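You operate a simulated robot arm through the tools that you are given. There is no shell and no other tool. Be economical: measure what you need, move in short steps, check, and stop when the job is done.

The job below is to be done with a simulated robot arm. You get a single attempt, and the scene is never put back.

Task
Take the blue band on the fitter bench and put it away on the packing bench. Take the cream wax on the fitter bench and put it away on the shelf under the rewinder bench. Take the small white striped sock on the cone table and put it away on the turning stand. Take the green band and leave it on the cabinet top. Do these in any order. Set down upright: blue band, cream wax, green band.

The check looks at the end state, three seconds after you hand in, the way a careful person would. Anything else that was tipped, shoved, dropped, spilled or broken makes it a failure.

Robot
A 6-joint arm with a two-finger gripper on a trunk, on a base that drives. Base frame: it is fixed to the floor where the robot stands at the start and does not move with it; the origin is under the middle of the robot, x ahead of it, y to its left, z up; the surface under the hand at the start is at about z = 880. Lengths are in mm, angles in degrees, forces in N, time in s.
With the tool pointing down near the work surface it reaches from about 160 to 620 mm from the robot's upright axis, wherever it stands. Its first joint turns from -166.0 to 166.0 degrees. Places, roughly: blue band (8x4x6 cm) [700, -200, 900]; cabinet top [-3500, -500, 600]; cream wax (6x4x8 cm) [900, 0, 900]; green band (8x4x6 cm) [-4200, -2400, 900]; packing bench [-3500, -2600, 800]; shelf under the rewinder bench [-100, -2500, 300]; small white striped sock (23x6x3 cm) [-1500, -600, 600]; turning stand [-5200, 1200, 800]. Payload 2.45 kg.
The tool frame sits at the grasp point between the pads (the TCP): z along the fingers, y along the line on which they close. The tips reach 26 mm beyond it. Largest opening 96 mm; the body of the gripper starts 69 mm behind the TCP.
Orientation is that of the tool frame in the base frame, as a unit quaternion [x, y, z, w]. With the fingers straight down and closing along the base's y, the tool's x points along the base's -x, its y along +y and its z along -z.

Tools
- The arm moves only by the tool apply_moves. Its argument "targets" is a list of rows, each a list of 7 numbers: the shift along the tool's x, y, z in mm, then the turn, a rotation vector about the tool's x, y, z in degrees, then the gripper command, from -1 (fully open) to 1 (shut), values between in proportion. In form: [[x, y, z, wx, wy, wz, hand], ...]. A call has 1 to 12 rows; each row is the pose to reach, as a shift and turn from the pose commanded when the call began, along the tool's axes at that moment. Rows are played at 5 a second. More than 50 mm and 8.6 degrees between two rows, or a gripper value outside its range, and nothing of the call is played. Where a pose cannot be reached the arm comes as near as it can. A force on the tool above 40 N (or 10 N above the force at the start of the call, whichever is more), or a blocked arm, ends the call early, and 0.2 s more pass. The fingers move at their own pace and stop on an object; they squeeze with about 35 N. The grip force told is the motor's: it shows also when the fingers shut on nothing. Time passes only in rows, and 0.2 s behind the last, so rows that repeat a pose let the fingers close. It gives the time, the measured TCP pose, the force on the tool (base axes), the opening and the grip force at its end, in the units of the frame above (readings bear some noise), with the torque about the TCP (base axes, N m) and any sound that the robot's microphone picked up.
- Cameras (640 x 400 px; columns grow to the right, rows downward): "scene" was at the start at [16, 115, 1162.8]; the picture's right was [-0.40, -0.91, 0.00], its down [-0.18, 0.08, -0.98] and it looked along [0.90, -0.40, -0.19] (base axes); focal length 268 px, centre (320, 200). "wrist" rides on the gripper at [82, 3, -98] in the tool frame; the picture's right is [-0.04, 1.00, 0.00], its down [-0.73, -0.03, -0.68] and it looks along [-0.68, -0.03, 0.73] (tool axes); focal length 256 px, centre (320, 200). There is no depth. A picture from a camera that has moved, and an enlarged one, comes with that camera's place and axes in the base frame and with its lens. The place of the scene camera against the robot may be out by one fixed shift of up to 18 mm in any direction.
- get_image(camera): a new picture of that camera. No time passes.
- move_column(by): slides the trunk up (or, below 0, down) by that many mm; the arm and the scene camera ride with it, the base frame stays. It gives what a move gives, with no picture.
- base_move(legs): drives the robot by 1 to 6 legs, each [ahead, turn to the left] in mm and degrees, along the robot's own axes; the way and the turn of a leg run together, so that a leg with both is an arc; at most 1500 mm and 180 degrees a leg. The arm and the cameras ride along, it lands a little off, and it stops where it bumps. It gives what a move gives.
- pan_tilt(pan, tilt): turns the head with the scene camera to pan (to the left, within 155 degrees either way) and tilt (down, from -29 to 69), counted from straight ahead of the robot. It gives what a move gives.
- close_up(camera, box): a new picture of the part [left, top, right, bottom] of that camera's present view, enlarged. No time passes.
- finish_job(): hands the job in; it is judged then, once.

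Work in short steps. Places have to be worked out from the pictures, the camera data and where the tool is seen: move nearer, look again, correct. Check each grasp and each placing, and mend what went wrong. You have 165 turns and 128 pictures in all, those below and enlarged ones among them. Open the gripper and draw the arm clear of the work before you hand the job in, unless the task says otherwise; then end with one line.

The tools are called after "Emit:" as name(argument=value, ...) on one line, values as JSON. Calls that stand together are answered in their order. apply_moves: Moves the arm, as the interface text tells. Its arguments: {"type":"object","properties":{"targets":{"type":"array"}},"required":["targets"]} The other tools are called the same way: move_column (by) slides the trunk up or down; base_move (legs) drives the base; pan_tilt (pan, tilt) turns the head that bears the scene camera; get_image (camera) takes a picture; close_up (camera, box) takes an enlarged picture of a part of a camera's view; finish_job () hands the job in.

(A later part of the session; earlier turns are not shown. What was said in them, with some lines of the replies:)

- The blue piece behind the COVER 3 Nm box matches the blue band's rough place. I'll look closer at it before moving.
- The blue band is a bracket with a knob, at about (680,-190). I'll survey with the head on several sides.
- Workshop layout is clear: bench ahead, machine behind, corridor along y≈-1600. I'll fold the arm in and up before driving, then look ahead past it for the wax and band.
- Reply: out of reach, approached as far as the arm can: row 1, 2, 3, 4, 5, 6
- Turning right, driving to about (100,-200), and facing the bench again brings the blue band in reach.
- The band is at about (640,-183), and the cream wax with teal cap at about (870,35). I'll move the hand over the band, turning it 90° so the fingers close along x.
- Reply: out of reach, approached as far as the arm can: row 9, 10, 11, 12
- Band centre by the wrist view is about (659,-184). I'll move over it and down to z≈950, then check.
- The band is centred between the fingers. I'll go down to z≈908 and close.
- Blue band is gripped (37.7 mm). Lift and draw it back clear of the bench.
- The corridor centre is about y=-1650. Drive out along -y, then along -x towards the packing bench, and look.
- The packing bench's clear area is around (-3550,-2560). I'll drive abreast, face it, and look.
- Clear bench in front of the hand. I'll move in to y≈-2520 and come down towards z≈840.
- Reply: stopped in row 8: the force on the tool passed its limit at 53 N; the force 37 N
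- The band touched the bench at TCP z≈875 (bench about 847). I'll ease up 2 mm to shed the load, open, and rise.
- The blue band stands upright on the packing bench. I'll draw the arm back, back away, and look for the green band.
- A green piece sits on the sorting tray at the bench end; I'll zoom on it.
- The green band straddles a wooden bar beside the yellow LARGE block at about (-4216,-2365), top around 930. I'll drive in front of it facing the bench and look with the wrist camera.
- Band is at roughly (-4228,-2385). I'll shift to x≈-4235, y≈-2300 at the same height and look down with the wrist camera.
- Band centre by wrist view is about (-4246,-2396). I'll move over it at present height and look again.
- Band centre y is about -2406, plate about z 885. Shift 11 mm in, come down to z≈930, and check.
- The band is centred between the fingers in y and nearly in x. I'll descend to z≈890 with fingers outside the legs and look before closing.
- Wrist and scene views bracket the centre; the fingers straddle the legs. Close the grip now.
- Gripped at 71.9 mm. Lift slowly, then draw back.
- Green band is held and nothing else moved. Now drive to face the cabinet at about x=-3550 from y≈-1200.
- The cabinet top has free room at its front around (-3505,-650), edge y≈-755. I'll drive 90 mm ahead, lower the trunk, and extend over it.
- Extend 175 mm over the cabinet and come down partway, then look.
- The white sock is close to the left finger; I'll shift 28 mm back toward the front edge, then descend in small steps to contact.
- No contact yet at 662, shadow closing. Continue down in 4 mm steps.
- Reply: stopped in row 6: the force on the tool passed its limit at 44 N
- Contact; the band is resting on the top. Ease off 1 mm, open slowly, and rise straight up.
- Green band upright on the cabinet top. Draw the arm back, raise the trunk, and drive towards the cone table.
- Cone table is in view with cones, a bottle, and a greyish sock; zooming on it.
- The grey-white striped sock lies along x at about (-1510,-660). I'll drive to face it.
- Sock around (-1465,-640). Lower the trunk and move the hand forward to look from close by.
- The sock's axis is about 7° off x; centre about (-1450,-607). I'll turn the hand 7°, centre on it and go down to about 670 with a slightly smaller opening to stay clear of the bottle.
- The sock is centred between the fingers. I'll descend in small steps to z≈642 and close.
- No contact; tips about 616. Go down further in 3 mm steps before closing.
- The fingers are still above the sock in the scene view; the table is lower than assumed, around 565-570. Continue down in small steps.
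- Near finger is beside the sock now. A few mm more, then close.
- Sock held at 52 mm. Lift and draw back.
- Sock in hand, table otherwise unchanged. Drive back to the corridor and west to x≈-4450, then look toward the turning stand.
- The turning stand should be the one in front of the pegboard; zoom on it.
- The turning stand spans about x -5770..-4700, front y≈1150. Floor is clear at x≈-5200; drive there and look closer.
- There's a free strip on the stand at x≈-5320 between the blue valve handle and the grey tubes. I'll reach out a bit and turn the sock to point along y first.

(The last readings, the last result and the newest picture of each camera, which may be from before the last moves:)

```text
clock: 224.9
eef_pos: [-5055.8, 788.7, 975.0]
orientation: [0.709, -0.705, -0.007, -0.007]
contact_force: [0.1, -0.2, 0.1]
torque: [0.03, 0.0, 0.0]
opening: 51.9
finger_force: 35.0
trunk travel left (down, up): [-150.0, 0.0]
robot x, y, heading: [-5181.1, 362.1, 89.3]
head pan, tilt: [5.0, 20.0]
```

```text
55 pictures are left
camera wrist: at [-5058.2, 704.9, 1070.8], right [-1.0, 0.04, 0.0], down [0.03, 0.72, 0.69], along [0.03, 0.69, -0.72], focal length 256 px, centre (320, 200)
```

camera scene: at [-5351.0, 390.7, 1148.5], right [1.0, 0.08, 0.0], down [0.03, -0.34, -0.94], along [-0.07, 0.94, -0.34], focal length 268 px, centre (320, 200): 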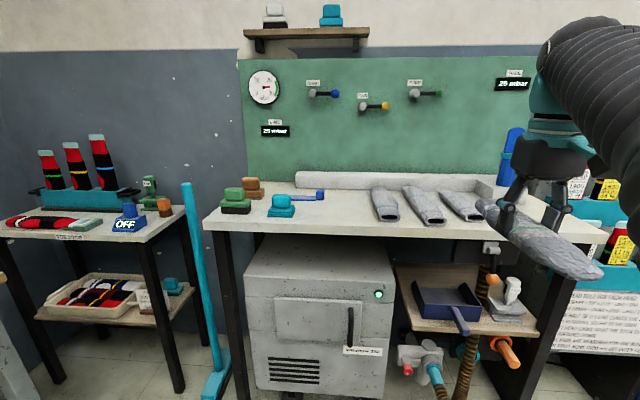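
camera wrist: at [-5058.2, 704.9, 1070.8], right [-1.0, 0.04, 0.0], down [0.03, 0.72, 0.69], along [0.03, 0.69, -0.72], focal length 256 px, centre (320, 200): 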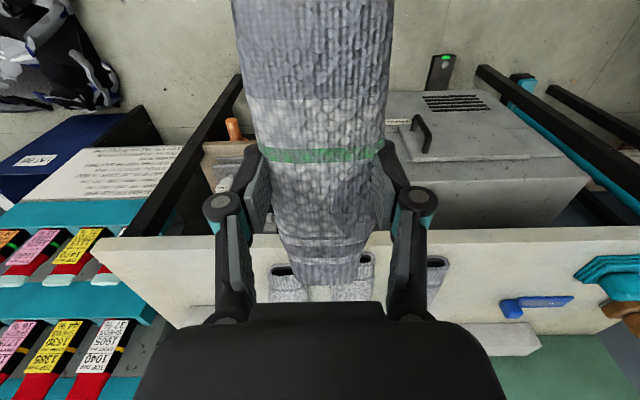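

Table top z≈830, front edge y≈1030; target TCP (-5325,1165). Shift the hand sideways to x=-5325 first, then drive ahead 240.

Emit:
apply_moves(targets=[[0, 45, 0, 0, 0, 0, 1], [0, 90, 0, 0, 0, 0, 1], [0, 135, 0, 0, 0, 0, 1], [0, 180, 0, 0, 0, 0, 1], [0, 225, 0, 0, 0, 0, 1], [0, 268, 0, 0, 0, 0, 1]])

Emit:
base_move(legs=[[240, 0.5]])

Emit:
get_image(camera="wrist")

Emit:
pan_tilt(pan=0, tilt=30)

Emit:
get_image(camera="scene")

```text
clock: 226.3
eef_pos: [-5322.9, 789.5, 975.8]
orientation: [0.709, -0.705, -0.006, -0.007]
contact_force: [1.1, -0.6, -0.9]
torque: [0.0, 0.04, -0.01]
opening: 51.8
finger_force: 34.7
trunk travel left (down, up): [-150.0, 0.0]
robot x, y, heading: [-5177.8, 359.4, 89.1]
head pan, tilt: [5.0, 20.0]
```

```text
clock: 228.1
eef_pos: [-5324.1, 1025.2, 974.4]
orientation: [0.712, -0.703, -0.006, -0.007]
contact_force: [0.6, -0.5, 0.1]
torque: [-0.03, -0.02, 0.02]
opening: 52.3
finger_force: 35.1
trunk travel left (down, up): [-150.0, 0.0]
robot x, y, heading: [-5172.6, 599.7, 89.9]
head pan, tilt: [5.0, 20.0]
```

```text
54 pictures are left
camera wrist: at [-5326.6, 941.4, 1070.5], right [-1.0, 0.03, 0.0], down [0.02, 0.72, 0.69], along [0.02, 0.69, -0.72], focal length 256 px, centre (320, 200)
```

wrist: 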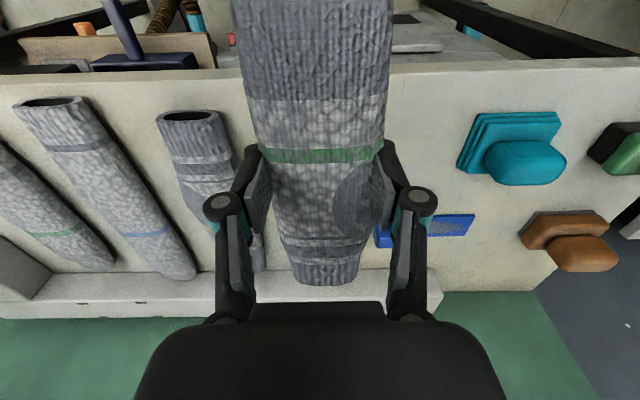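

```text
clock: 228.8
eef_pos: [-5323.9, 1025.7, 975.3]
orientation: [0.712, -0.702, -0.006, -0.008]
contact_force: [0.3, 0.3, -0.7]
torque: [0.0, 0.01, -0.03]
opening: 52.3
finger_force: 35.1
trunk travel left (down, up): [-150.0, 0.0]
robot x, y, heading: [-5176.4, 601.4, 89.8]
head pan, tilt: [0.0, 30.0]
```

```text
53 pictures are left
camera scene: at [-5341.5, 625.3, 1132.5], right [1.0, 0.0, 0.0], down [0.0, -0.5, -0.87], along [0.0, 0.87, -0.5], focal length 268 px, centre (320, 200)
```

scene: 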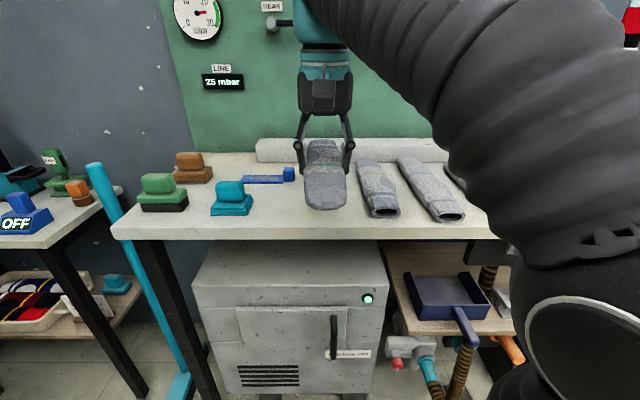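

The "tubes" are other grey socks; clear gap is x -5395..-5230. Move to (-5314,1165) and descend to about z 895.

Emit:
apply_moves(targets=[[-45, -5, 0, 0, 0, 0, 1], [-90, -10, 0, 0, 0, 0, 1], [-138, -10, 0, 0, 0, 0, 1], [-138, -10, 25, 0, 0, 0, 1], [-138, -10, 50, 0, 0, 0, 1], [-138, -10, 78, 0, 0, 0, 1], [-138, -10, 78, 0, 0, 0, 1]])

Emit:
get_image(camera="wrist")

Emit:
get_image(camera="scene")

```text
clock: 230.4
eef_pos: [-5316.5, 1164.3, 898.3]
orientation: [0.713, -0.701, -0.007, -0.007]
contact_force: [0.3, 0.1, -0.7]
torque: [-0.01, -0.02, 0.03]
opening: 52.0
finger_force: 35.1
out of reach, approached as far as the arm can: row 3
trunk travel left (down, up): [-150.0, 0.0]
robot x, y, heading: [-5175.5, 603.0, 89.9]
head pan, tilt: [0.0, 30.0]
```

```text
52 pictures are left
camera wrist: at [-5318.7, 1081.1, 994.8], right [-1.0, 0.03, 0.0], down [0.02, 0.72, 0.69], along [0.02, 0.69, -0.72], focal length 256 px, centre (320, 200)
```

wrist: 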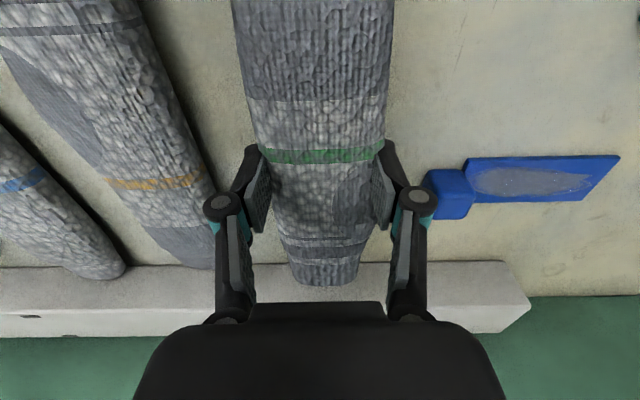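

```text
51 pictures are left
camera scene: at [-5341.5, 625.4, 1132.5], right [1.0, 0.0, 0.0], down [0.0, -0.5, -0.87], along [0.0, 0.87, -0.5], focal length 268 px, centre (320, 200)
```

scene: 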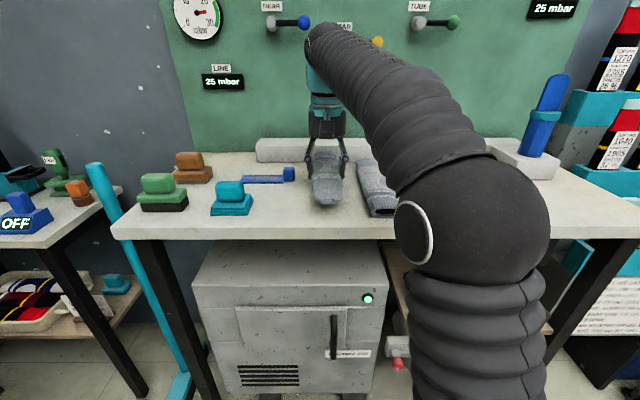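

Clear on both sides. Descend in small steps to contact.

Emit:
apply_moves(targets=[[0, 0, 8, 0, 0, 0, 1], [0, 0, 16, 0, 0, 0, 1], [0, 0, 22, 0, 0, 0, 1], [0, 0, 27, 0, 0, 0, 1], [0, 0, 31, 0, 0, 0, 1], [0, 0, 35, 0, 0, 0, 1], [0, 0, 39, 0, 0, 0, 1], [0, 0, 43, 0, 0, 0, 1]])

Emit:
get_image(camera="wrist")

Emit:
close_up(camera="scene", box=[230, 110, 410, 230])

```text
clock: 231.4
eef_pos: [-5315.8, 1164.5, 879.4]
orientation: [0.711, -0.703, -0.013, -0.011]
contact_force: [-0.6, -3.0, 17.4]
torque: [-0.75, -0.08, -0.06]
opening: 52.2
finger_force: 35.1
trunk travel left (down, up): [-150.0, 0.0]
robot x, y, heading: [-5176.6, 594.9, 90.0]
head pan, tilt: [0.0, 30.0]
stopped in row 5: the force on the tool passed its limit at 48 N (the readings are from after the stop); the commanded pose is now the measured one
```

```text
50 pictures are left
camera wrist: at [-5317.8, 1079.5, 974.2], right [-1.0, 0.03, 0.0], down [0.02, 0.71, 0.7], along [0.02, 0.7, -0.71], focal length 256 px, centre (320, 200)
```

wrist: 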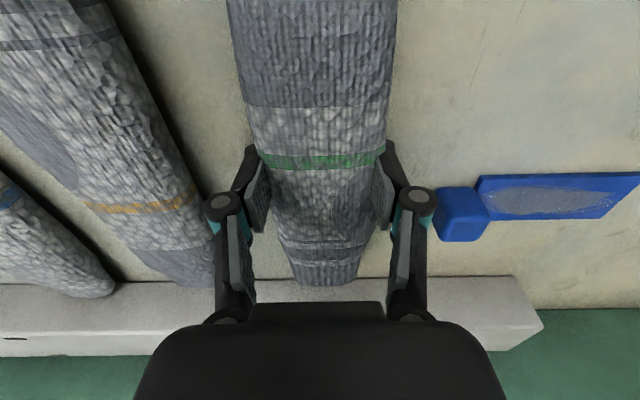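

```text
3.33 times, centred on (320, 170) of scene
camera zoom: at [-5341.3, 624.5, 1132.4], right [1.0, 0.0, 0.0], down [0.0, -0.5, -0.87], along [0.0, 0.87, -0.5], focal length 894 px, centre (320, 300)
```

zoom: 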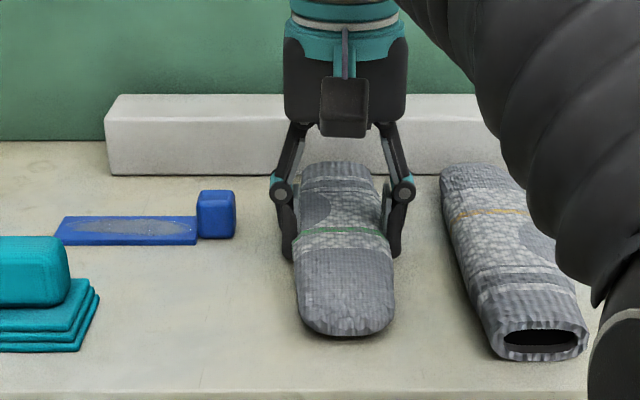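

It's on the stand, well inside the edge. Ease, open partway, and rise.

Emit:
apply_moves(targets=[[0, 0, -1, 0, 0, 0, 1], [0, 0, -1, 0, 0, 0, 0], [0, 0, -1, 0, 0, 0, -0.5], [0, 0, -1, 0, 0, 0, -0.5], [0, 0, -1, 0, 0, 0, -0.5], [0, 0, -15, 0, 0, 0, -0.5], [0, 0, -35, 0, 0, 0, -0.5], [0, 0, -60, 0, 0, 0, -0.5], [20, 0, -80, 0, 0, 0, -0.5], [60, 0, -90, 0, 0, 0, -0.5], [105, 0, -90, 0, 0, 0, -0.5], [150, 0, -90, 0, 0, 0, -0.5]])

Emit:
get_image(camera="scene")

```text
clock: 234.0
eef_pos: [-5314.3, 1013.0, 963.3]
orientation: [0.712, -0.702, -0.01, -0.009]
contact_force: [-0.9, 1.0, -1.3]
torque: [-0.09, -0.04, 0.02]
opening: 72.0
finger_force: 0.0
trunk travel left (down, up): [-150.0, 0.0]
robot x, y, heading: [-5175.6, 601.0, 89.8]
head pan, tilt: [0.0, 30.0]
```

```text
48 pictures are left
camera scene: at [-5341.6, 625.9, 1132.4], right [1.0, 0.0, 0.0], down [0.0, -0.5, -0.87], along [0.0, 0.87, -0.5], focal length 268 px, centre (320, 200)
```

scene: 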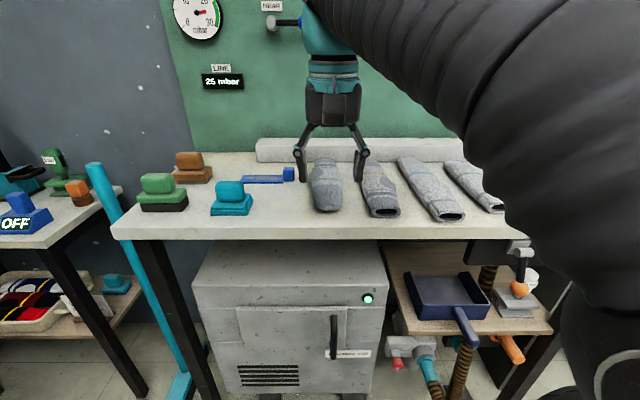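

Sock placed. Now fold the arm and head back for the wax: first leave the stand and return to the corridor.

Emit:
apply_moves(targets=[[40, 0, 0, 0, 0, 0, -0.5], [80, -20, 0, 0, 0, 0, -0.5], [105, -55, 0, 0, 0, 0, -0.7], [108, -95, 0, 0, 0, 0, -1], [108, -138, 0, 0, 0, 0, -1]])

Emit:
base_move(legs=[[-740, 0], [-1500, 0], [0, -89.5], [1500, 0], [1500, 0]])

Emit:
pan_tilt(pan=15, tilt=12)

Emit:
get_image(camera="scene")

```text
clock: 235.2
eef_pos: [-5174.6, 906.0, 961.3]
orientation: [0.712, -0.702, -0.011, -0.01]
contact_force: [-0.4, -0.4, 0.4]
torque: [-0.02, 0.01, 0.0]
opening: 96.0
finger_force: 0.0
trunk travel left (down, up): [-150.0, 0.0]
robot x, y, heading: [-5173.3, 601.5, 89.7]
head pan, tilt: [0.0, 30.0]
```

```text
clock: 264.0
eef_pos: [-1891.8, -1554.7, 961.2]
orientation: [-0.018, 1.0, 0.001, 0.015]
contact_force: [0.0, -0.5, 0.0]
torque: [0.04, 0.0, 0.0]
opening: 95.9
finger_force: 0.1
trunk travel left (down, up): [-150.0, 0.0]
robot x, y, heading: [-2200.4, -1559.3, 1.2]
head pan, tilt: [0.0, 30.0]
```

```text
clock: 264.8
eef_pos: [-1890.9, -1553.3, 960.6]
orientation: [-0.019, 1.0, 0.001, 0.016]
contact_force: [-0.3, 0.2, -0.1]
torque: [-0.03, -0.03, 0.01]
opening: 96.0
finger_force: 0.2
trunk travel left (down, up): [-150.0, 0.0]
robot x, y, heading: [-2195.4, -1559.0, 1.5]
head pan, tilt: [15.0, 12.0]
```

```text
47 pictures are left
camera scene: at [-2182.2, -1384.2, 1161.5], right [0.28, -0.96, 0.0], down [-0.2, -0.06, -0.98], along [0.94, 0.27, -0.21], focal length 268 px, centre (320, 200)
```

scene: 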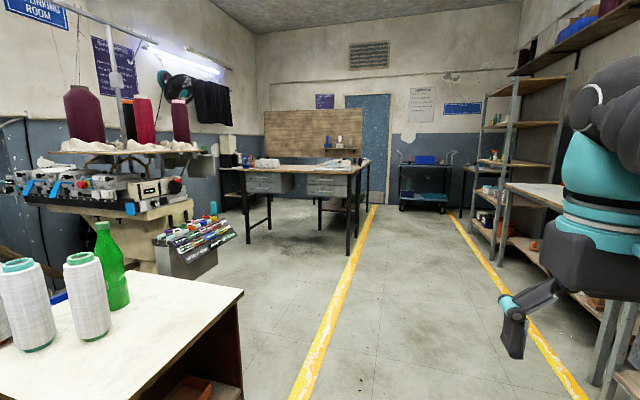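

Path is clear. Drive to (100,-1550), turn north, and advance beside the bench.

Emit:
base_move(legs=[[1500, -1.2], [780, 0], [0, 90], [1500, 0]])

Emit:
pan_tilt(pan=0, tilt=25)

Emit:
get_image(camera="scene")

```text
clock: 287.0
eef_pos: [74.7, 268.9, 960.7]
orientation: [0.714, -0.7, -0.011, -0.01]
contact_force: [0.1, 0.7, 0.2]
torque: [-0.01, 0.0, 0.0]
opening: 95.9
finger_force: 0.0
trunk travel left (down, up): [-150.0, 0.0]
robot x, y, heading: [77.2, -36.7, 90.1]
head pan, tilt: [15.0, 12.0]
```

```text
clock: 287.7
eef_pos: [74.7, 268.9, 960.4]
orientation: [0.714, -0.7, -0.012, -0.009]
contact_force: [0.2, 0.1, -0.2]
torque: [0.01, 0.0, 0.01]
opening: 96.2
finger_force: 0.0
trunk travel left (down, up): [-150.0, 0.0]
robot x, y, heading: [75.3, -38.3, 90.0]
head pan, tilt: [0.0, 25.0]
```

```text
46 pictures are left
camera scene: at [-90.2, -11.3, 1140.5], right [1.0, 0.0, 0.0], down [0.0, -0.42, -0.91], along [0.0, 0.91, -0.42], focal length 268 px, centre (320, 200)
```

scene: 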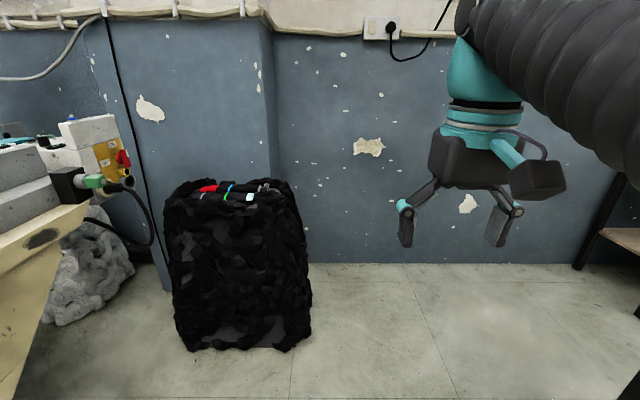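

The dark pile is at x<-130, y>820. I'll go to y≈560, then angle along the bench end to about (850,640) and face it.

Emit:
base_move(legs=[[600, 0], [0, -84], [775, 0], [0, -96]])

Emit:
pan_tilt(pan=10, tilt=25)

Emit:
get_image(camera="scene")

Emit:
get_image(camera="wrist")

```text
clock: 302.5
eef_pos: [859.2, 352.6, 959.5]
orientation: [0.689, 0.725, -0.009, 0.011]
contact_force: [0.6, 0.0, 0.8]
torque: [0.02, 0.03, 0.02]
opening: 95.9
finger_force: 0.0
trunk travel left (down, up): [-150.0, 0.0]
robot x, y, heading: [844.1, 662.6, -88.3]
head pan, tilt: [0.0, 25.0]
```

```text
clock: 303.2
eef_pos: [858.4, 353.1, 960.2]
orientation: [0.689, 0.725, -0.009, 0.011]
contact_force: [-0.4, 0.2, 0.8]
torque: [0.01, 0.0, -0.03]
opening: 96.1
finger_force: 0.1
trunk travel left (down, up): [-150.0, 0.0]
robot x, y, heading: [846.0, 659.8, -88.1]
head pan, tilt: [10.0, 25.0]
```

```text
45 pictures are left
camera scene: at [1012.9, 631.0, 1140.4], right [-0.98, -0.21, 0.0], down [-0.09, 0.41, -0.91], along [0.19, -0.89, -0.42], focal length 268 px, centre (320, 200)
```

scene: 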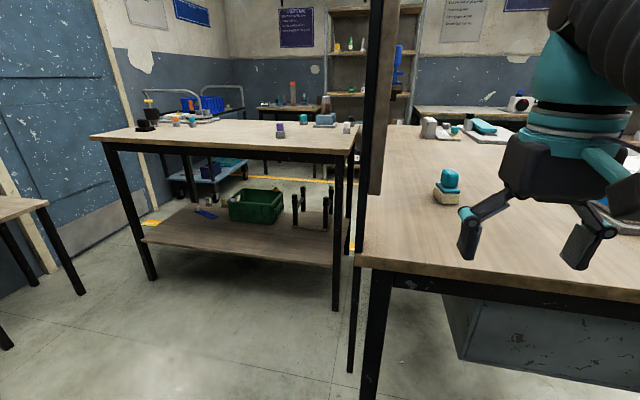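

```text
44 pictures are left
camera wrist: at [857.6, 437.5, 1055.4], right [1.0, 0.01, 0.0], down [0.01, -0.71, 0.7], along [0.01, -0.7, -0.71], focal length 256 px, centre (320, 200)
```

wrist: 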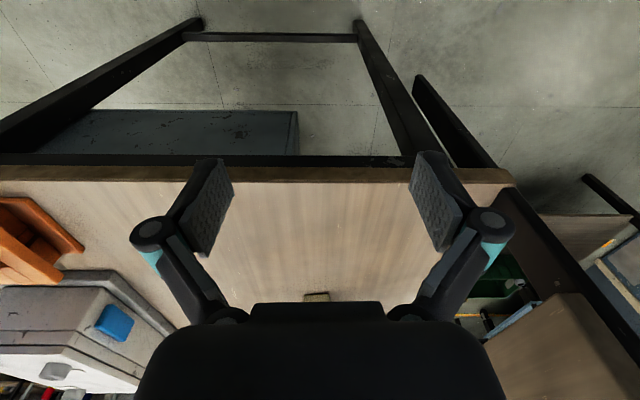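

Wax is at about (845,22). Drive 70 mm closer and extend the hand above it to look.

Emit:
base_move(legs=[[70, -1.5]])

Emit:
apply_moves(targets=[[-45, 0, -10, 0, 0, 0, -1], [-90, 0, -20, 0, 0, 0, -1], [-135, 0, -30, 0, 0, 0, -1], [-170, 0, -35, 0, 0, 0, -1], [-170, 0, -35, 0, 0, 0, -1]])

Emit:
get_image(camera="wrist")

Emit:
close_up(camera="scene", box=[380, 120, 620, 270])

```text
clock: 304.3
eef_pos: [852.6, 284.0, 960.7]
orientation: [0.698, 0.716, -0.009, 0.011]
contact_force: [0.6, -0.7, -0.5]
torque: [0.01, 0.02, -0.02]
opening: 96.1
finger_force: 0.1
trunk travel left (down, up): [-150.0, 0.0]
robot x, y, heading: [847.0, 587.6, -89.6]
head pan, tilt: [10.0, 25.0]
```

```text
clock: 305.5
eef_pos: [855.3, 114.7, 1000.5]
orientation: [0.698, 0.716, -0.009, 0.011]
contact_force: [0.0, -0.2, -0.5]
torque: [-0.02, -0.02, 0.0]
opening: 96.0
finger_force: 0.1
trunk travel left (down, up): [-150.0, 0.0]
robot x, y, heading: [848.1, 590.9, -89.5]
head pan, tilt: [10.0, 25.0]
```

```text
43 pictures are left
camera wrist: at [857.0, 198.1, 1095.8], right [1.0, -0.02, 0.0], down [-0.01, -0.71, 0.7], along [-0.01, -0.7, -0.71], focal length 256 px, centre (320, 200)
```

wrist: 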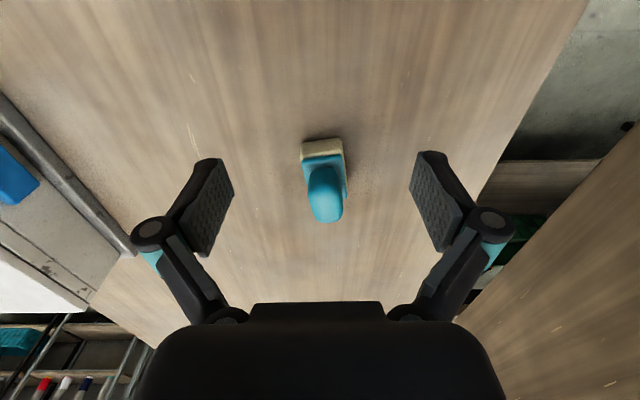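

```text
2.67 times, centred on (500, 195) of scene
camera zoom: at [1013.7, 556.2, 1140.4], right [-0.98, -0.18, 0.0], down [-0.08, 0.42, -0.91], along [0.16, -0.89, -0.42], focal length 716 px, centre (-160, 213)
```

zoom: 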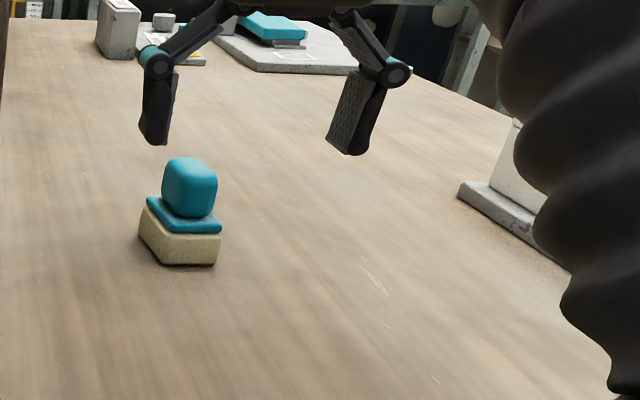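

Wax narrow side (40 mm) lies along x, centre about (858,45). Since it must go onto a low shelf, I'll grip with the tool pitched 30° forward; tilt first, in the clear.

Emit:
apply_moves(targets=[[0, 0, 0, 0, -7.5, 0, -1], [0, 0, 0, 0, -15, 0, -1], [0, 0, 0, 0, -22.5, 0, -1], [0, 0, 0, 0, -30, 0, -1], [0, 0, 0, 0, -30, 0, -1]])

Emit:
get_image(camera="wrist")

```text
clock: 306.7
eef_pos: [855.6, 115.6, 1000.6]
orientation: [0.672, 0.688, -0.191, 0.196]
contact_force: [0.2, -0.3, 0.0]
torque: [0.03, 0.0, 0.01]
opening: 96.1
finger_force: 0.1
trunk travel left (down, up): [-150.0, 0.0]
robot x, y, heading: [846.7, 589.6, -89.5]
head pan, tilt: [10.0, 25.0]
```

```text
41 pictures are left
camera wrist: at [856.3, 234.6, 1040.2], right [1.0, -0.01, 0.02], down [-0.02, -0.27, 0.96], along [0.0, -0.96, -0.27], focal length 256 px, centre (320, 200)
```

wrist: 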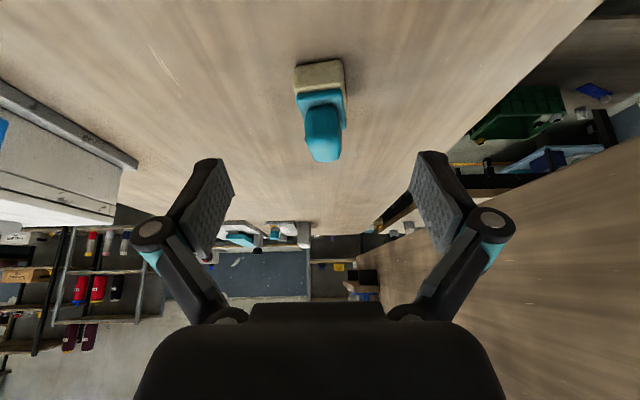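

Wax near face y≈69, so centre about (857,40). Advance above it, then lower to z≈938 and check.

Emit:
apply_moves(targets=[[-32, 1, 18, 0, 0, 0, -1], [-63, 2, 36.5, 0, 0, 0, -1], [-50, 2, 58, 0, 0, 0, -1], [-32, 2, 90, 0, 0, 0, -1], [-32, 2, 90, 0, 0, 0, -1]])

Emit:
get_image(camera="wrist")

Emit:
close_up(camera="scene", box=[380, 120, 540, 240])

```text
clock: 307.9
eef_pos: [859.7, 40.2, 939.8]
orientation: [0.672, 0.688, -0.19, 0.196]
contact_force: [-0.1, 0.1, 0.7]
torque: [0.0, 0.0, 0.0]
opening: 96.1
finger_force: 0.1
trunk travel left (down, up): [-150.0, 0.0]
robot x, y, heading: [850.5, 592.0, -89.7]
head pan, tilt: [10.0, 25.0]
```

```text
40 pictures are left
camera wrist: at [860.2, 160.4, 980.1], right [1.0, -0.01, 0.02], down [-0.02, -0.27, 0.96], along [0.0, -0.96, -0.27], focal length 256 px, centre (320, 200)
```

wrist: 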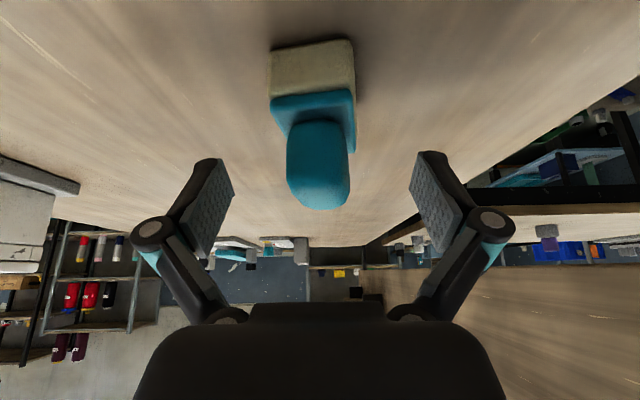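

```text
3.33 times, centred on (460, 180) of scene
camera zoom: at [1013.7, 556.2, 1140.4], right [-0.98, -0.18, 0.0], down [-0.08, 0.42, -0.91], along [0.16, -0.89, -0.42], focal length 894 px, centre (-147, 267)
```

zoom: 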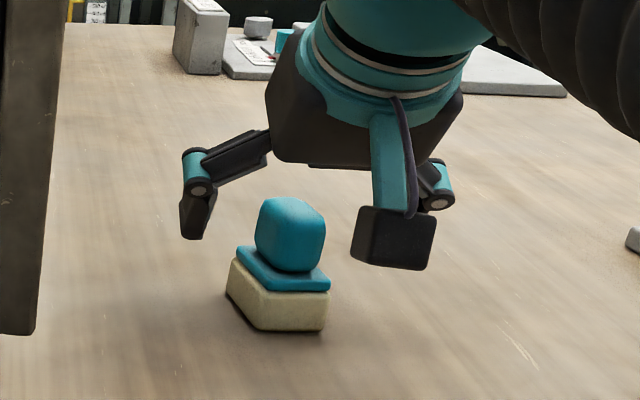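

Aligned. Lower 25 mm to z≈915 and close.

Emit:
apply_moves(targets=[[4, -1, 7, 0, 0, 0, -1], [8, -1, 14, 0, 0, 0, -1], [12, -2, 21, 0, 0, 0, -1], [12, -2, 21, 0, 0, 0, 0], [12, -2, 21, 0, 0, 0, 1], [12, -2, 21, 0, 0, 0, 1], [12, -2, 21, 0, 0, 0, 1], [12, -2, 21, 0, 0, 0, 1]])

Emit:
get_image(camera="wrist")

Emit:
close_up(camera="scene", box=[380, 120, 540, 240])

```text
clock: 309.7
eef_pos: [857.7, 38.3, 916.4]
orientation: [0.672, 0.688, -0.19, 0.196]
contact_force: [0.8, -0.8, 5.6]
torque: [-0.03, 0.15, 0.0]
opening: 39.1
finger_force: 34.9
trunk travel left (down, up): [-150.0, 0.0]
robot x, y, heading: [846.7, 590.3, -89.8]
head pan, tilt: [10.0, 25.0]
```

```text
38 pictures are left
camera wrist: at [858.5, 159.4, 956.4], right [1.0, -0.01, 0.02], down [-0.02, -0.27, 0.96], along [0.0, -0.96, -0.27], focal length 256 px, centre (320, 200)
```

wrist: 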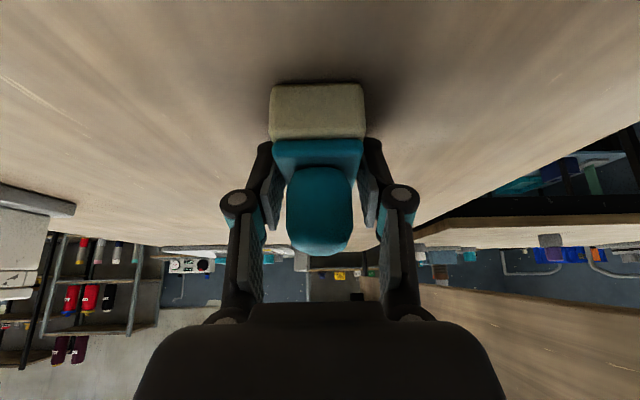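

```text
3.33 times, centred on (460, 180) of scene
camera zoom: at [1013.7, 556.4, 1140.5], right [-0.98, -0.18, 0.0], down [-0.08, 0.42, -0.91], along [0.16, -0.89, -0.42], focal length 894 px, centre (-147, 267)
```

zoom: 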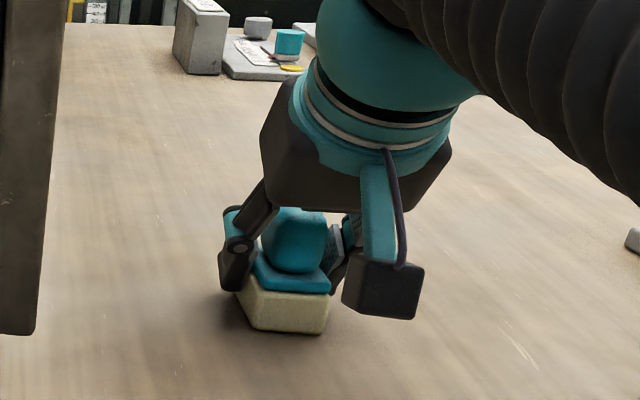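

Wax gripped (39.1 mm). Lift 70 mm and draw back 240 mm.

Emit:
apply_moves(targets=[[-10, 0, -17, 0, 0, 0, 1], [-22, 0, -38, 0, 0, 0, 1], [-35, 0, -60.6, 0, 0, 0, 1], [0, 0, -80, 0, 0, 0, 1], [35, 0, -100, 0, 0, 0, 1], [70, 0, -120, 0, 0, 0, 1], [105, 0, -141, 0, 0, 0, 1], [140, 0, -161, 0, 0, 0, 1], [173, 0, -180, 0, 0, 0, 1]])

Emit:
get_image(camera="wrist")

```text
clock: 311.7
eef_pos: [851.8, 280.8, 977.6]
orientation: [0.673, 0.688, -0.19, 0.195]
contact_force: [0.4, -1.2, -1.3]
torque: [0.02, -0.01, 0.0]
opening: 39.2
finger_force: 34.7
trunk travel left (down, up): [-150.0, 0.0]
robot x, y, heading: [849.8, 593.0, -89.3]
head pan, tilt: [10.0, 25.0]
```

```text
36 pictures are left
camera wrist: at [852.7, 400.6, 1017.5], right [1.0, -0.01, 0.02], down [-0.02, -0.27, 0.96], along [0.0, -0.96, -0.27], focal length 256 px, centre (320, 200)
```

wrist: 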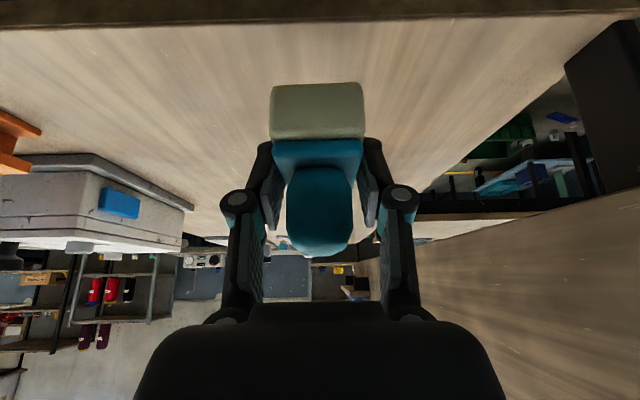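

Wax held. Drive back out around the bench and south toward the rewinder bench, stopping to look.

Emit:
base_move(legs=[[0, -91], [740, 0], [0, 91], [1500, 0], [480, 0]])

Emit:
pan_tilt(pan=3, tilt=32)

Emit:
get_image(camera="scene")

```text
clock: 332.8
eef_pos: [50.4, -1681.8, 978.2]
orientation: [0.686, 0.675, -0.194, 0.192]
contact_force: [0.5, 0.8, -1.1]
torque: [-0.02, 0.02, 0.01]
opening: 38.9
finger_force: 34.9
trunk travel left (down, up): [-150.0, 0.0]
robot x, y, heading: [56.7, -1371.8, -92.0]
head pan, tilt: [10.0, 25.0]
```

```text
clock: 333.5
eef_pos: [49.9, -1681.6, 978.4]
orientation: [0.685, 0.675, -0.194, 0.193]
contact_force: [0.3, -0.3, 0.2]
torque: [0.03, 0.0, -0.03]
opening: 39.0
finger_force: 35.0
trunk travel left (down, up): [-150.0, 0.0]
robot x, y, heading: [63.2, -1371.1, -91.8]
head pan, tilt: [3.0, 32.0]
```

```text
35 pictures are left
camera scene: at [212.2, -1410.8, 1129.4], right [-1.0, -0.02, 0.0], down [-0.01, 0.53, -0.85], along [0.02, -0.85, -0.53], focal length 268 px, centre (320, 200)
```

scene: 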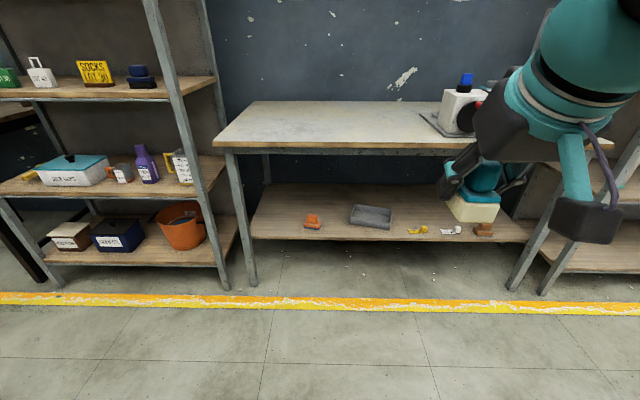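

The shelf's left part (x≈320–510) is empty; target about x=405. Drive there and face the shelf at y≈-1900, then lower the trunk.

Emit:
base_move(legs=[[0, 91.8], [345, 0], [0, -90], [520, 0]])

Emit:
move_column(by=-150)

Emit:
apply_moves(targets=[[0, 0, 40, 0, 0, 0, 1], [20, 0, 75, 0, 0, 0, 1], [40, 0, 110, 0, 0, 0, 1], [60, 0, 145, 0, 0, 0, 1], [80, 0, 180, 0, 0, 0, 1], [100, 0, 215, 0, 0, 0, 1], [120, 0, 250, 0, 0, 0, 1], [140, 0, 285, 0, 0, 0, 1]])

Emit:
get_image(camera="scene")

```text
clock: 346.0
eef_pos: [408.7, -2199.6, 977.7]
orientation: [0.674, 0.686, -0.191, 0.195]
contact_force: [0.3, 0.6, -0.4]
torque: [0.04, 0.03, -0.01]
opening: 39.4
finger_force: 34.7
trunk travel left (down, up): [-150.0, 0.0]
robot x, y, heading: [404.0, -1888.3, -90.0]
head pan, tilt: [3.0, 32.0]
```

```text
clock: 347.7
eef_pos: [407.0, -2199.1, 828.6]
orientation: [0.674, 0.686, -0.191, 0.196]
contact_force: [-0.5, -0.1, -1.8]
torque: [0.01, 0.03, -0.03]
opening: 39.2
finger_force: 35.1
trunk travel left (down, up): [0.0, 150.0]
robot x, y, heading: [407.6, -1892.0, -89.8]
head pan, tilt: [3.0, 32.0]
```

```text
clock: 349.5
eef_pos: [408.6, -2241.2, 527.5]
orientation: [0.674, 0.687, -0.189, 0.194]
contact_force: [0.5, -0.1, -1.2]
torque: [0.06, 0.01, -0.02]
opening: 39.3
finger_force: 34.8
out of reach, approached as far as the arm can: row 8
trunk travel left (down, up): [0.0, 150.0]
robot x, y, heading: [409.6, -1885.6, -89.6]
head pan, tilt: [3.0, 32.0]
```

```text
34 pictures are left
camera scene: at [559.5, -1923.8, 979.3], right [-1.0, -0.05, 0.0], down [-0.03, 0.53, -0.85], along [0.05, -0.85, -0.53], focal length 268 px, centre (320, 200)
```

scene: 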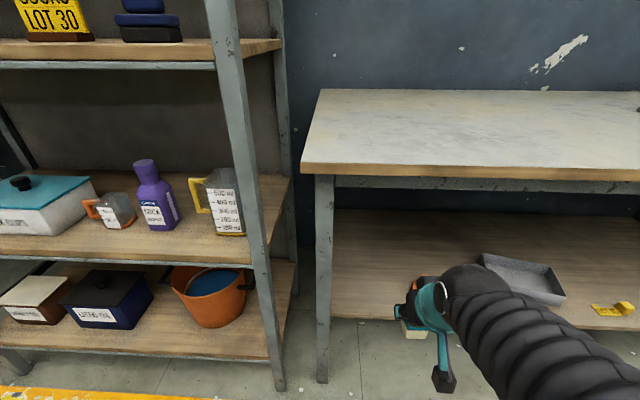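

At this radius the arm can't go lower than 527; I'll back off 120 and try the descent further out, still in open air before the shelf.

Emit:
base_move(legs=[[-120, 0]])

Emit:
apply_moves(targets=[[-38, 0, 22, 0, 0, 0, 1], [-76, 0, 44, 0, 0, 0, 1], [-113, 0, 66, 0, 0, 0, 1], [-147, 0, 85, 0, 0, 0, 1], [-130, 0, 115, 0, 0, 0, 1], [-110, 0, 150, 0, 0, 0, 1], [-90, 0, 184, 0, 0, 0, 1], [-72, 0, 215, 0, 0, 0, 1], [-57, 0, 241, 0, 0, 0, 1]])

```text
clock: 350.8
eef_pos: [408.4, -2121.4, 528.3]
orientation: [0.674, 0.687, -0.19, 0.194]
contact_force: [-0.5, -0.4, -1.1]
torque: [0.01, -0.01, -0.02]
opening: 39.1
finger_force: 35.0
trunk travel left (down, up): [0.0, 150.0]
robot x, y, heading: [405.7, -1768.1, -89.9]
head pan, tilt: [3.0, 32.0]
```

```text
clock: 352.8
eef_pos: [411.8, -2295.0, 351.4]
orientation: [0.674, 0.686, -0.19, 0.195]
contact_force: [0.4, -0.2, -0.9]
torque: [0.03, 0.0, -0.05]
opening: 39.0
finger_force: 34.9
trunk travel left (down, up): [0.0, 150.0]
robot x, y, heading: [408.9, -1770.5, -90.2]
head pan, tilt: [3.0, 32.0]
```

Low reach works at radius 525 (z 351). Look at the shelf from both cameras.

Emit:
get_image(camera="wrist")

Emit:
pan_tilt(pan=20, tilt=45)

Emit:
get_image(camera="scene")

```text
33 pictures are left
camera wrist: at [413.5, -2175.6, 392.3], right [1.0, -0.02, 0.02], down [-0.03, -0.27, 0.96], along [-0.01, -0.96, -0.27], focal length 256 px, centre (320, 200)
```

wrist: 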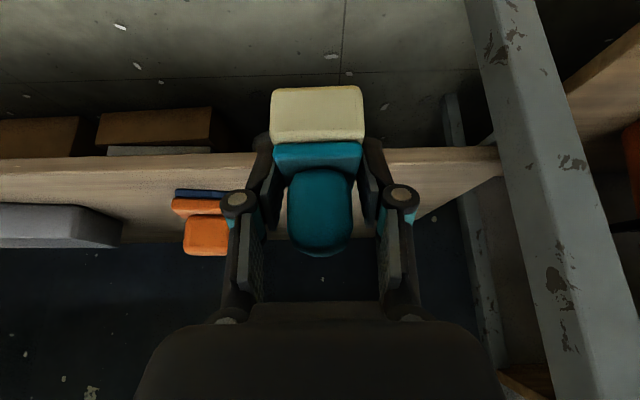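

```text
clock: 353.6
eef_pos: [411.5, -2296.0, 351.3]
orientation: [0.674, 0.687, -0.19, 0.195]
contact_force: [0.3, 0.2, -1.1]
torque: [0.0, 0.0, 0.01]
opening: 39.1
finger_force: 35.2
trunk travel left (down, up): [0.0, 150.0]
robot x, y, heading: [406.8, -1767.6, -89.8]
head pan, tilt: [20.0, 45.0]
```

```text
32 pictures are left
camera scene: at [582.4, -1790.2, 959.9], right [-0.94, -0.34, 0.0], down [-0.24, 0.66, -0.71], along [0.24, -0.66, -0.71], focal length 268 px, centre (320, 200)
```

scene: 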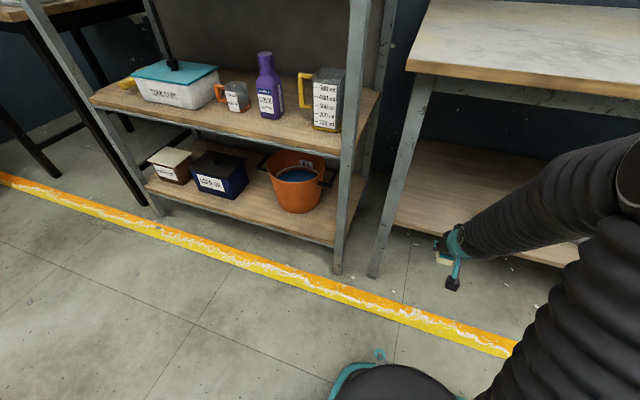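

Shelf top is about z 300 with front edge y≈-2389; x≈411 is clear (orange piece ends at x≈309, leg at x≈548). Raise 25 mm and roll forward 165 mm, to bring the wax over the shelf.

Emit:
apply_moves(targets=[[-6, 0, -11, 0, 0, 0, 1], [-13, 0, -23, 0, 0, 0, 1], [-13, 0, -23, 0, 0, 0, 1]])

Emit:
base_move(legs=[[100, 0]])

Emit:
get_image(camera="wrist")

```text
clock: 354.4
eef_pos: [411.7, -2294.6, 376.2]
orientation: [0.675, 0.686, -0.191, 0.192]
contact_force: [0.2, 0.0, -1.1]
torque: [-0.04, 0.01, 0.03]
opening: 39.5
finger_force: 35.6
trunk travel left (down, up): [0.0, 150.0]
robot x, y, heading: [402.5, -1773.2, -89.6]
head pan, tilt: [20.0, 45.0]
```

```text
clock: 355.5
eef_pos: [411.2, -2394.5, 376.1]
orientation: [0.676, 0.685, -0.192, 0.192]
contact_force: [-0.4, 1.4, -0.2]
torque: [0.02, 0.03, 0.01]
opening: 39.0
finger_force: 34.9
trunk travel left (down, up): [0.0, 150.0]
robot x, y, heading: [407.8, -1867.3, -89.8]
head pan, tilt: [20.0, 45.0]
```

```text
31 pictures are left
camera wrist: at [413.4, -2274.7, 415.9], right [1.0, -0.02, 0.02], down [-0.02, -0.27, 0.96], along [-0.01, -0.96, -0.27], focal length 256 px, centre (320, 200)
```

wrist: 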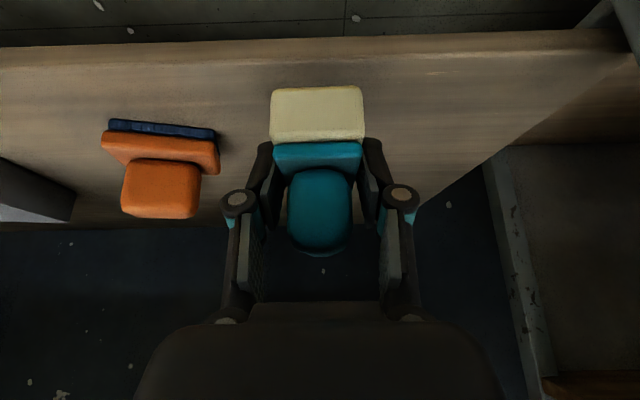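

Edge confirmed at y≈-2390, z≈300. Roll 70 mm further.

Emit:
base_move(legs=[[72, 0]])

Emit:
get_image(camera="wrist")

Emit:
pan_tilt(pan=0, tilt=40)

Emit:
get_image(camera="scene")

```text
clock: 356.6
eef_pos: [411.5, -2466.7, 375.0]
orientation: [0.675, 0.686, -0.191, 0.192]
contact_force: [-0.2, 0.1, -0.3]
torque: [0.01, -0.01, -0.01]
opening: 39.0
finger_force: 35.5
trunk travel left (down, up): [0.0, 150.0]
robot x, y, heading: [408.4, -1940.6, -90.0]
head pan, tilt: [20.0, 45.0]
```

```text
30 pictures are left
camera wrist: at [413.7, -2346.2, 415.9], right [1.0, -0.02, 0.02], down [-0.02, -0.27, 0.96], along [-0.01, -0.96, -0.27], focal length 256 px, centre (320, 200)
```

wrist: 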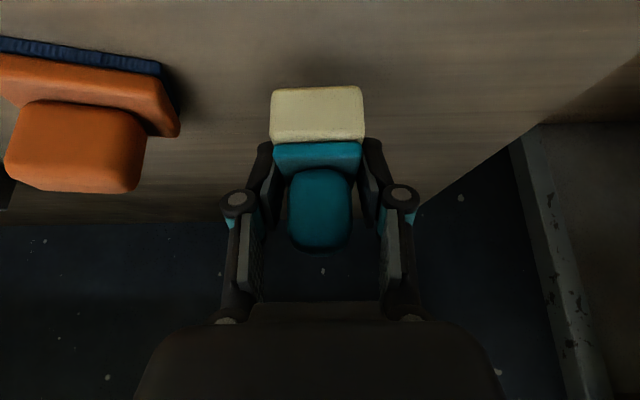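

```text
clock: 357.4
eef_pos: [412.1, -2466.8, 375.1]
orientation: [0.675, 0.686, -0.192, 0.193]
contact_force: [-0.8, 0.2, -0.5]
torque: [-0.03, -0.01, -0.01]
opening: 39.1
finger_force: 35.2
trunk travel left (down, up): [0.0, 150.0]
robot x, y, heading: [409.6, -1942.2, -89.9]
head pan, tilt: [0.0, 40.0]
```

```text
29 pictures are left
camera scene: at [554.8, -1970.6, 967.1], right [-1.0, 0.0, 0.0], down [0.0, 0.64, -0.77], along [0.0, -0.77, -0.64], focal length 268 px, centre (320, 200)
```

scene: 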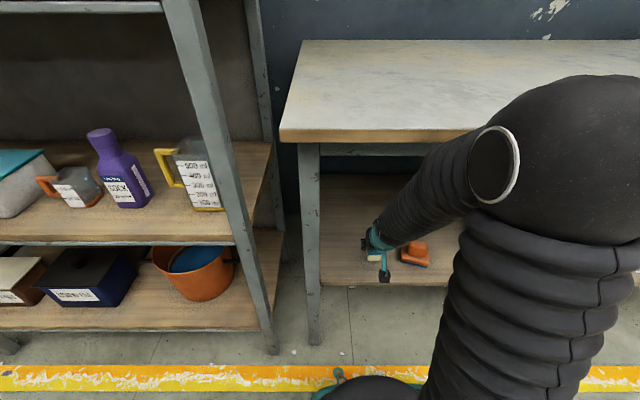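

Position is good. Lower vertically in small steps until contact.

Emit:
apply_moves(targets=[[4, 0, 7, 0, 0, 0, 1], [8, 0, 14, 0, 0, 0, 1], [12, 0, 20.8, 0, 0, 0, 1], [14, 0, 24.2, 0, 0, 0, 1], [16, 0, 27.7, 0, 0, 0, 1], [18, 0, 31.2, 0, 0, 0, 1], [20, 0, 34.6, 0, 0, 0, 1], [21.5, 0, 37.2, 0, 0, 0, 1], [23, 0, 39.8, 0, 0, 0, 1], [24.5, 0, 42.4, 0, 0, 0, 1]])

Emit:
get_image(camera="wrist")

```text
clock: 359.6
eef_pos: [411.6, -2469.1, 329.4]
orientation: [0.674, 0.686, -0.193, 0.195]
contact_force: [3.3, -4.2, 26.5]
torque: [-0.42, -0.1, 0.01]
opening: 39.5
finger_force: 35.3
trunk travel left (down, up): [0.0, 150.0]
robot x, y, heading: [408.8, -1941.8, -89.9]
head pan, tilt: [0.0, 40.0]
```

```text
28 pictures are left
camera wrist: at [413.6, -2348.4, 368.1], right [1.0, -0.02, 0.02], down [-0.02, -0.27, 0.96], along [-0.01, -0.96, -0.27], focal length 256 px, centre (320, 200)
```

wrist: 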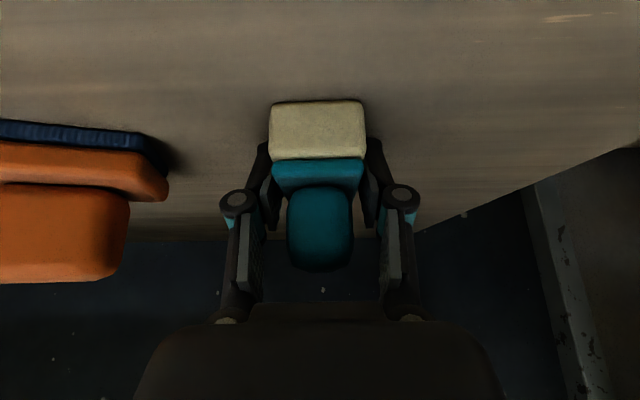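

Contact with 26 N, wax resting on the shelf. Ease 2 mm, open gently, look before withdrawing.

Emit:
apply_moves(targets=[[-1, 0, -1.7, 0, 0, 0, 1], [-1, 0, -1.7, 0, 0, 0, 0.5], [-1, 0, -1.7, 0, 0, 0, 0], [-1, 0, -1.7, 0, 0, 0, -0.6], [-1, 0, -1.7, 0, 0, 0, -0.6]])

Emit:
get_image(camera="wrist")

```text
clock: 360.8
eef_pos: [412.9, -2467.4, 329.0]
orientation: [0.675, 0.686, -0.191, 0.193]
contact_force: [-0.2, 0.2, 0.4]
torque: [-0.02, 0.01, 0.03]
opening: 76.7
finger_force: 0.0
trunk travel left (down, up): [0.0, 150.0]
robot x, y, heading: [406.5, -1940.8, -90.2]
head pan, tilt: [0.0, 40.0]
```

```text
27 pictures are left
camera wrist: at [413.4, -2346.9, 368.6], right [1.0, -0.02, 0.02], down [-0.02, -0.27, 0.96], along [-0.01, -0.96, -0.27], focal length 256 px, centre (320, 200)
```

wrist: 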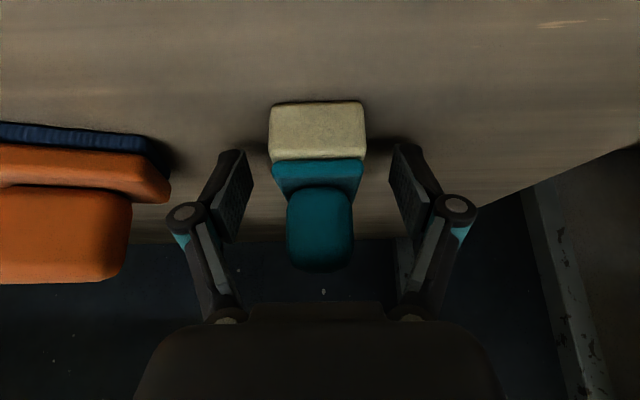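

Wax stands upright and free. Withdraw along the tool axis, then back the base out and check.

Emit:
apply_moves(targets=[[0, 0, -25, 0, 0, 0, -0.6], [0, 0, -55, 0, 0, 0, -0.6], [0, 0, -90, 0, 0, 0, -0.6], [0, 0, -125, 0, 0, 0, -0.6]])

Emit:
base_move(legs=[[-250, 0]])

Emit:
get_image(camera="wrist")

Emit:
close_up(camera="scene", box=[300, 100, 500, 240])

```text
clock: 361.8
eef_pos: [409.1, -2401.5, 435.6]
orientation: [0.675, 0.686, -0.191, 0.193]
contact_force: [-0.7, -0.1, -0.5]
torque: [0.04, 0.0, 0.0]
opening: 76.9
finger_force: 0.1
trunk travel left (down, up): [0.0, 150.0]
robot x, y, heading: [407.4, -1941.2, -89.9]
head pan, tilt: [0.0, 40.0]
```

```text
clock: 363.6
eef_pos: [410.3, -2148.7, 435.1]
orientation: [0.675, 0.686, -0.192, 0.193]
contact_force: [-0.6, 0.8, -0.1]
torque: [0.02, 0.05, 0.01]
opening: 76.6
finger_force: 0.1
trunk travel left (down, up): [0.0, 150.0]
robot x, y, heading: [405.1, -1683.6, -90.2]
head pan, tilt: [0.0, 40.0]
```

```text
26 pictures are left
camera wrist: at [412.0, -2027.6, 476.1], right [1.0, -0.02, 0.02], down [-0.02, -0.27, 0.96], along [-0.02, -0.96, -0.27], focal length 256 px, centre (320, 200)
```

wrist: 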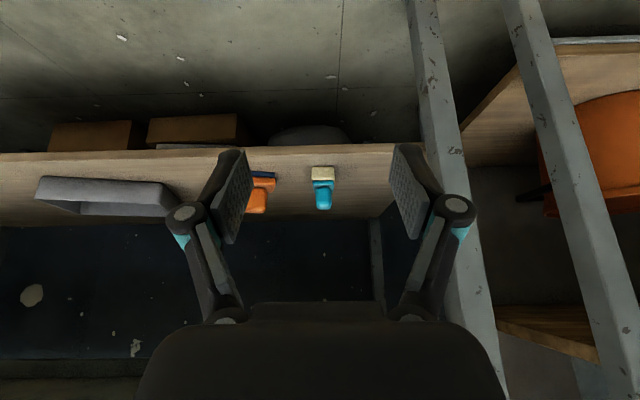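

```text
2.86 times, centred on (400, 170) of scene
camera zoom: at [554.7, -1717.2, 967.1], right [-1.0, 0.0, 0.0], down [0.0, 0.64, -0.77], along [0.0, -0.77, -0.64], focal length 767 px, centre (91, 286)
```

zoom: 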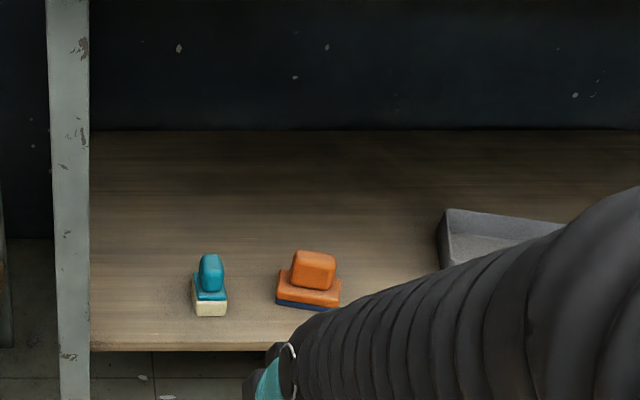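

All four items are placed: the wax stands upright on the shelf, the neighbours are untouched, and the arm is in open air. Open the gripper fully before handing in.

Emit:
apply_moves(targets=[[0, 0, -20, 0, 0, 0, -1], [0, 0, -40, 0, 0, 0, -1], [0, 0, -40, 0, 0, 0, -1]])

Emit:
finish_job()

```text
clock: 364.4
eef_pos: [409.0, -2126.7, 469.1]
orientation: [0.676, 0.686, -0.191, 0.192]
contact_force: [-0.7, 0.0, -0.1]
torque: [-0.01, 0.03, 0.01]
opening: 96.1
finger_force: 0.0
trunk travel left (down, up): [0.0, 150.0]
robot x, y, heading: [406.5, -1685.1, -90.1]
head pan, tilt: [0.0, 40.0]
```

```text
The job is handed in.
```

All four items are in place and the job is handed in: the blue band is upright on the packing bench, the green band upright on the cabinet top, the cream wax upright on the shelf under the rewinder bench, and the sock on the turning stand; the sock I took was grey-white with a green stripe, the only one I saw on the cone table.
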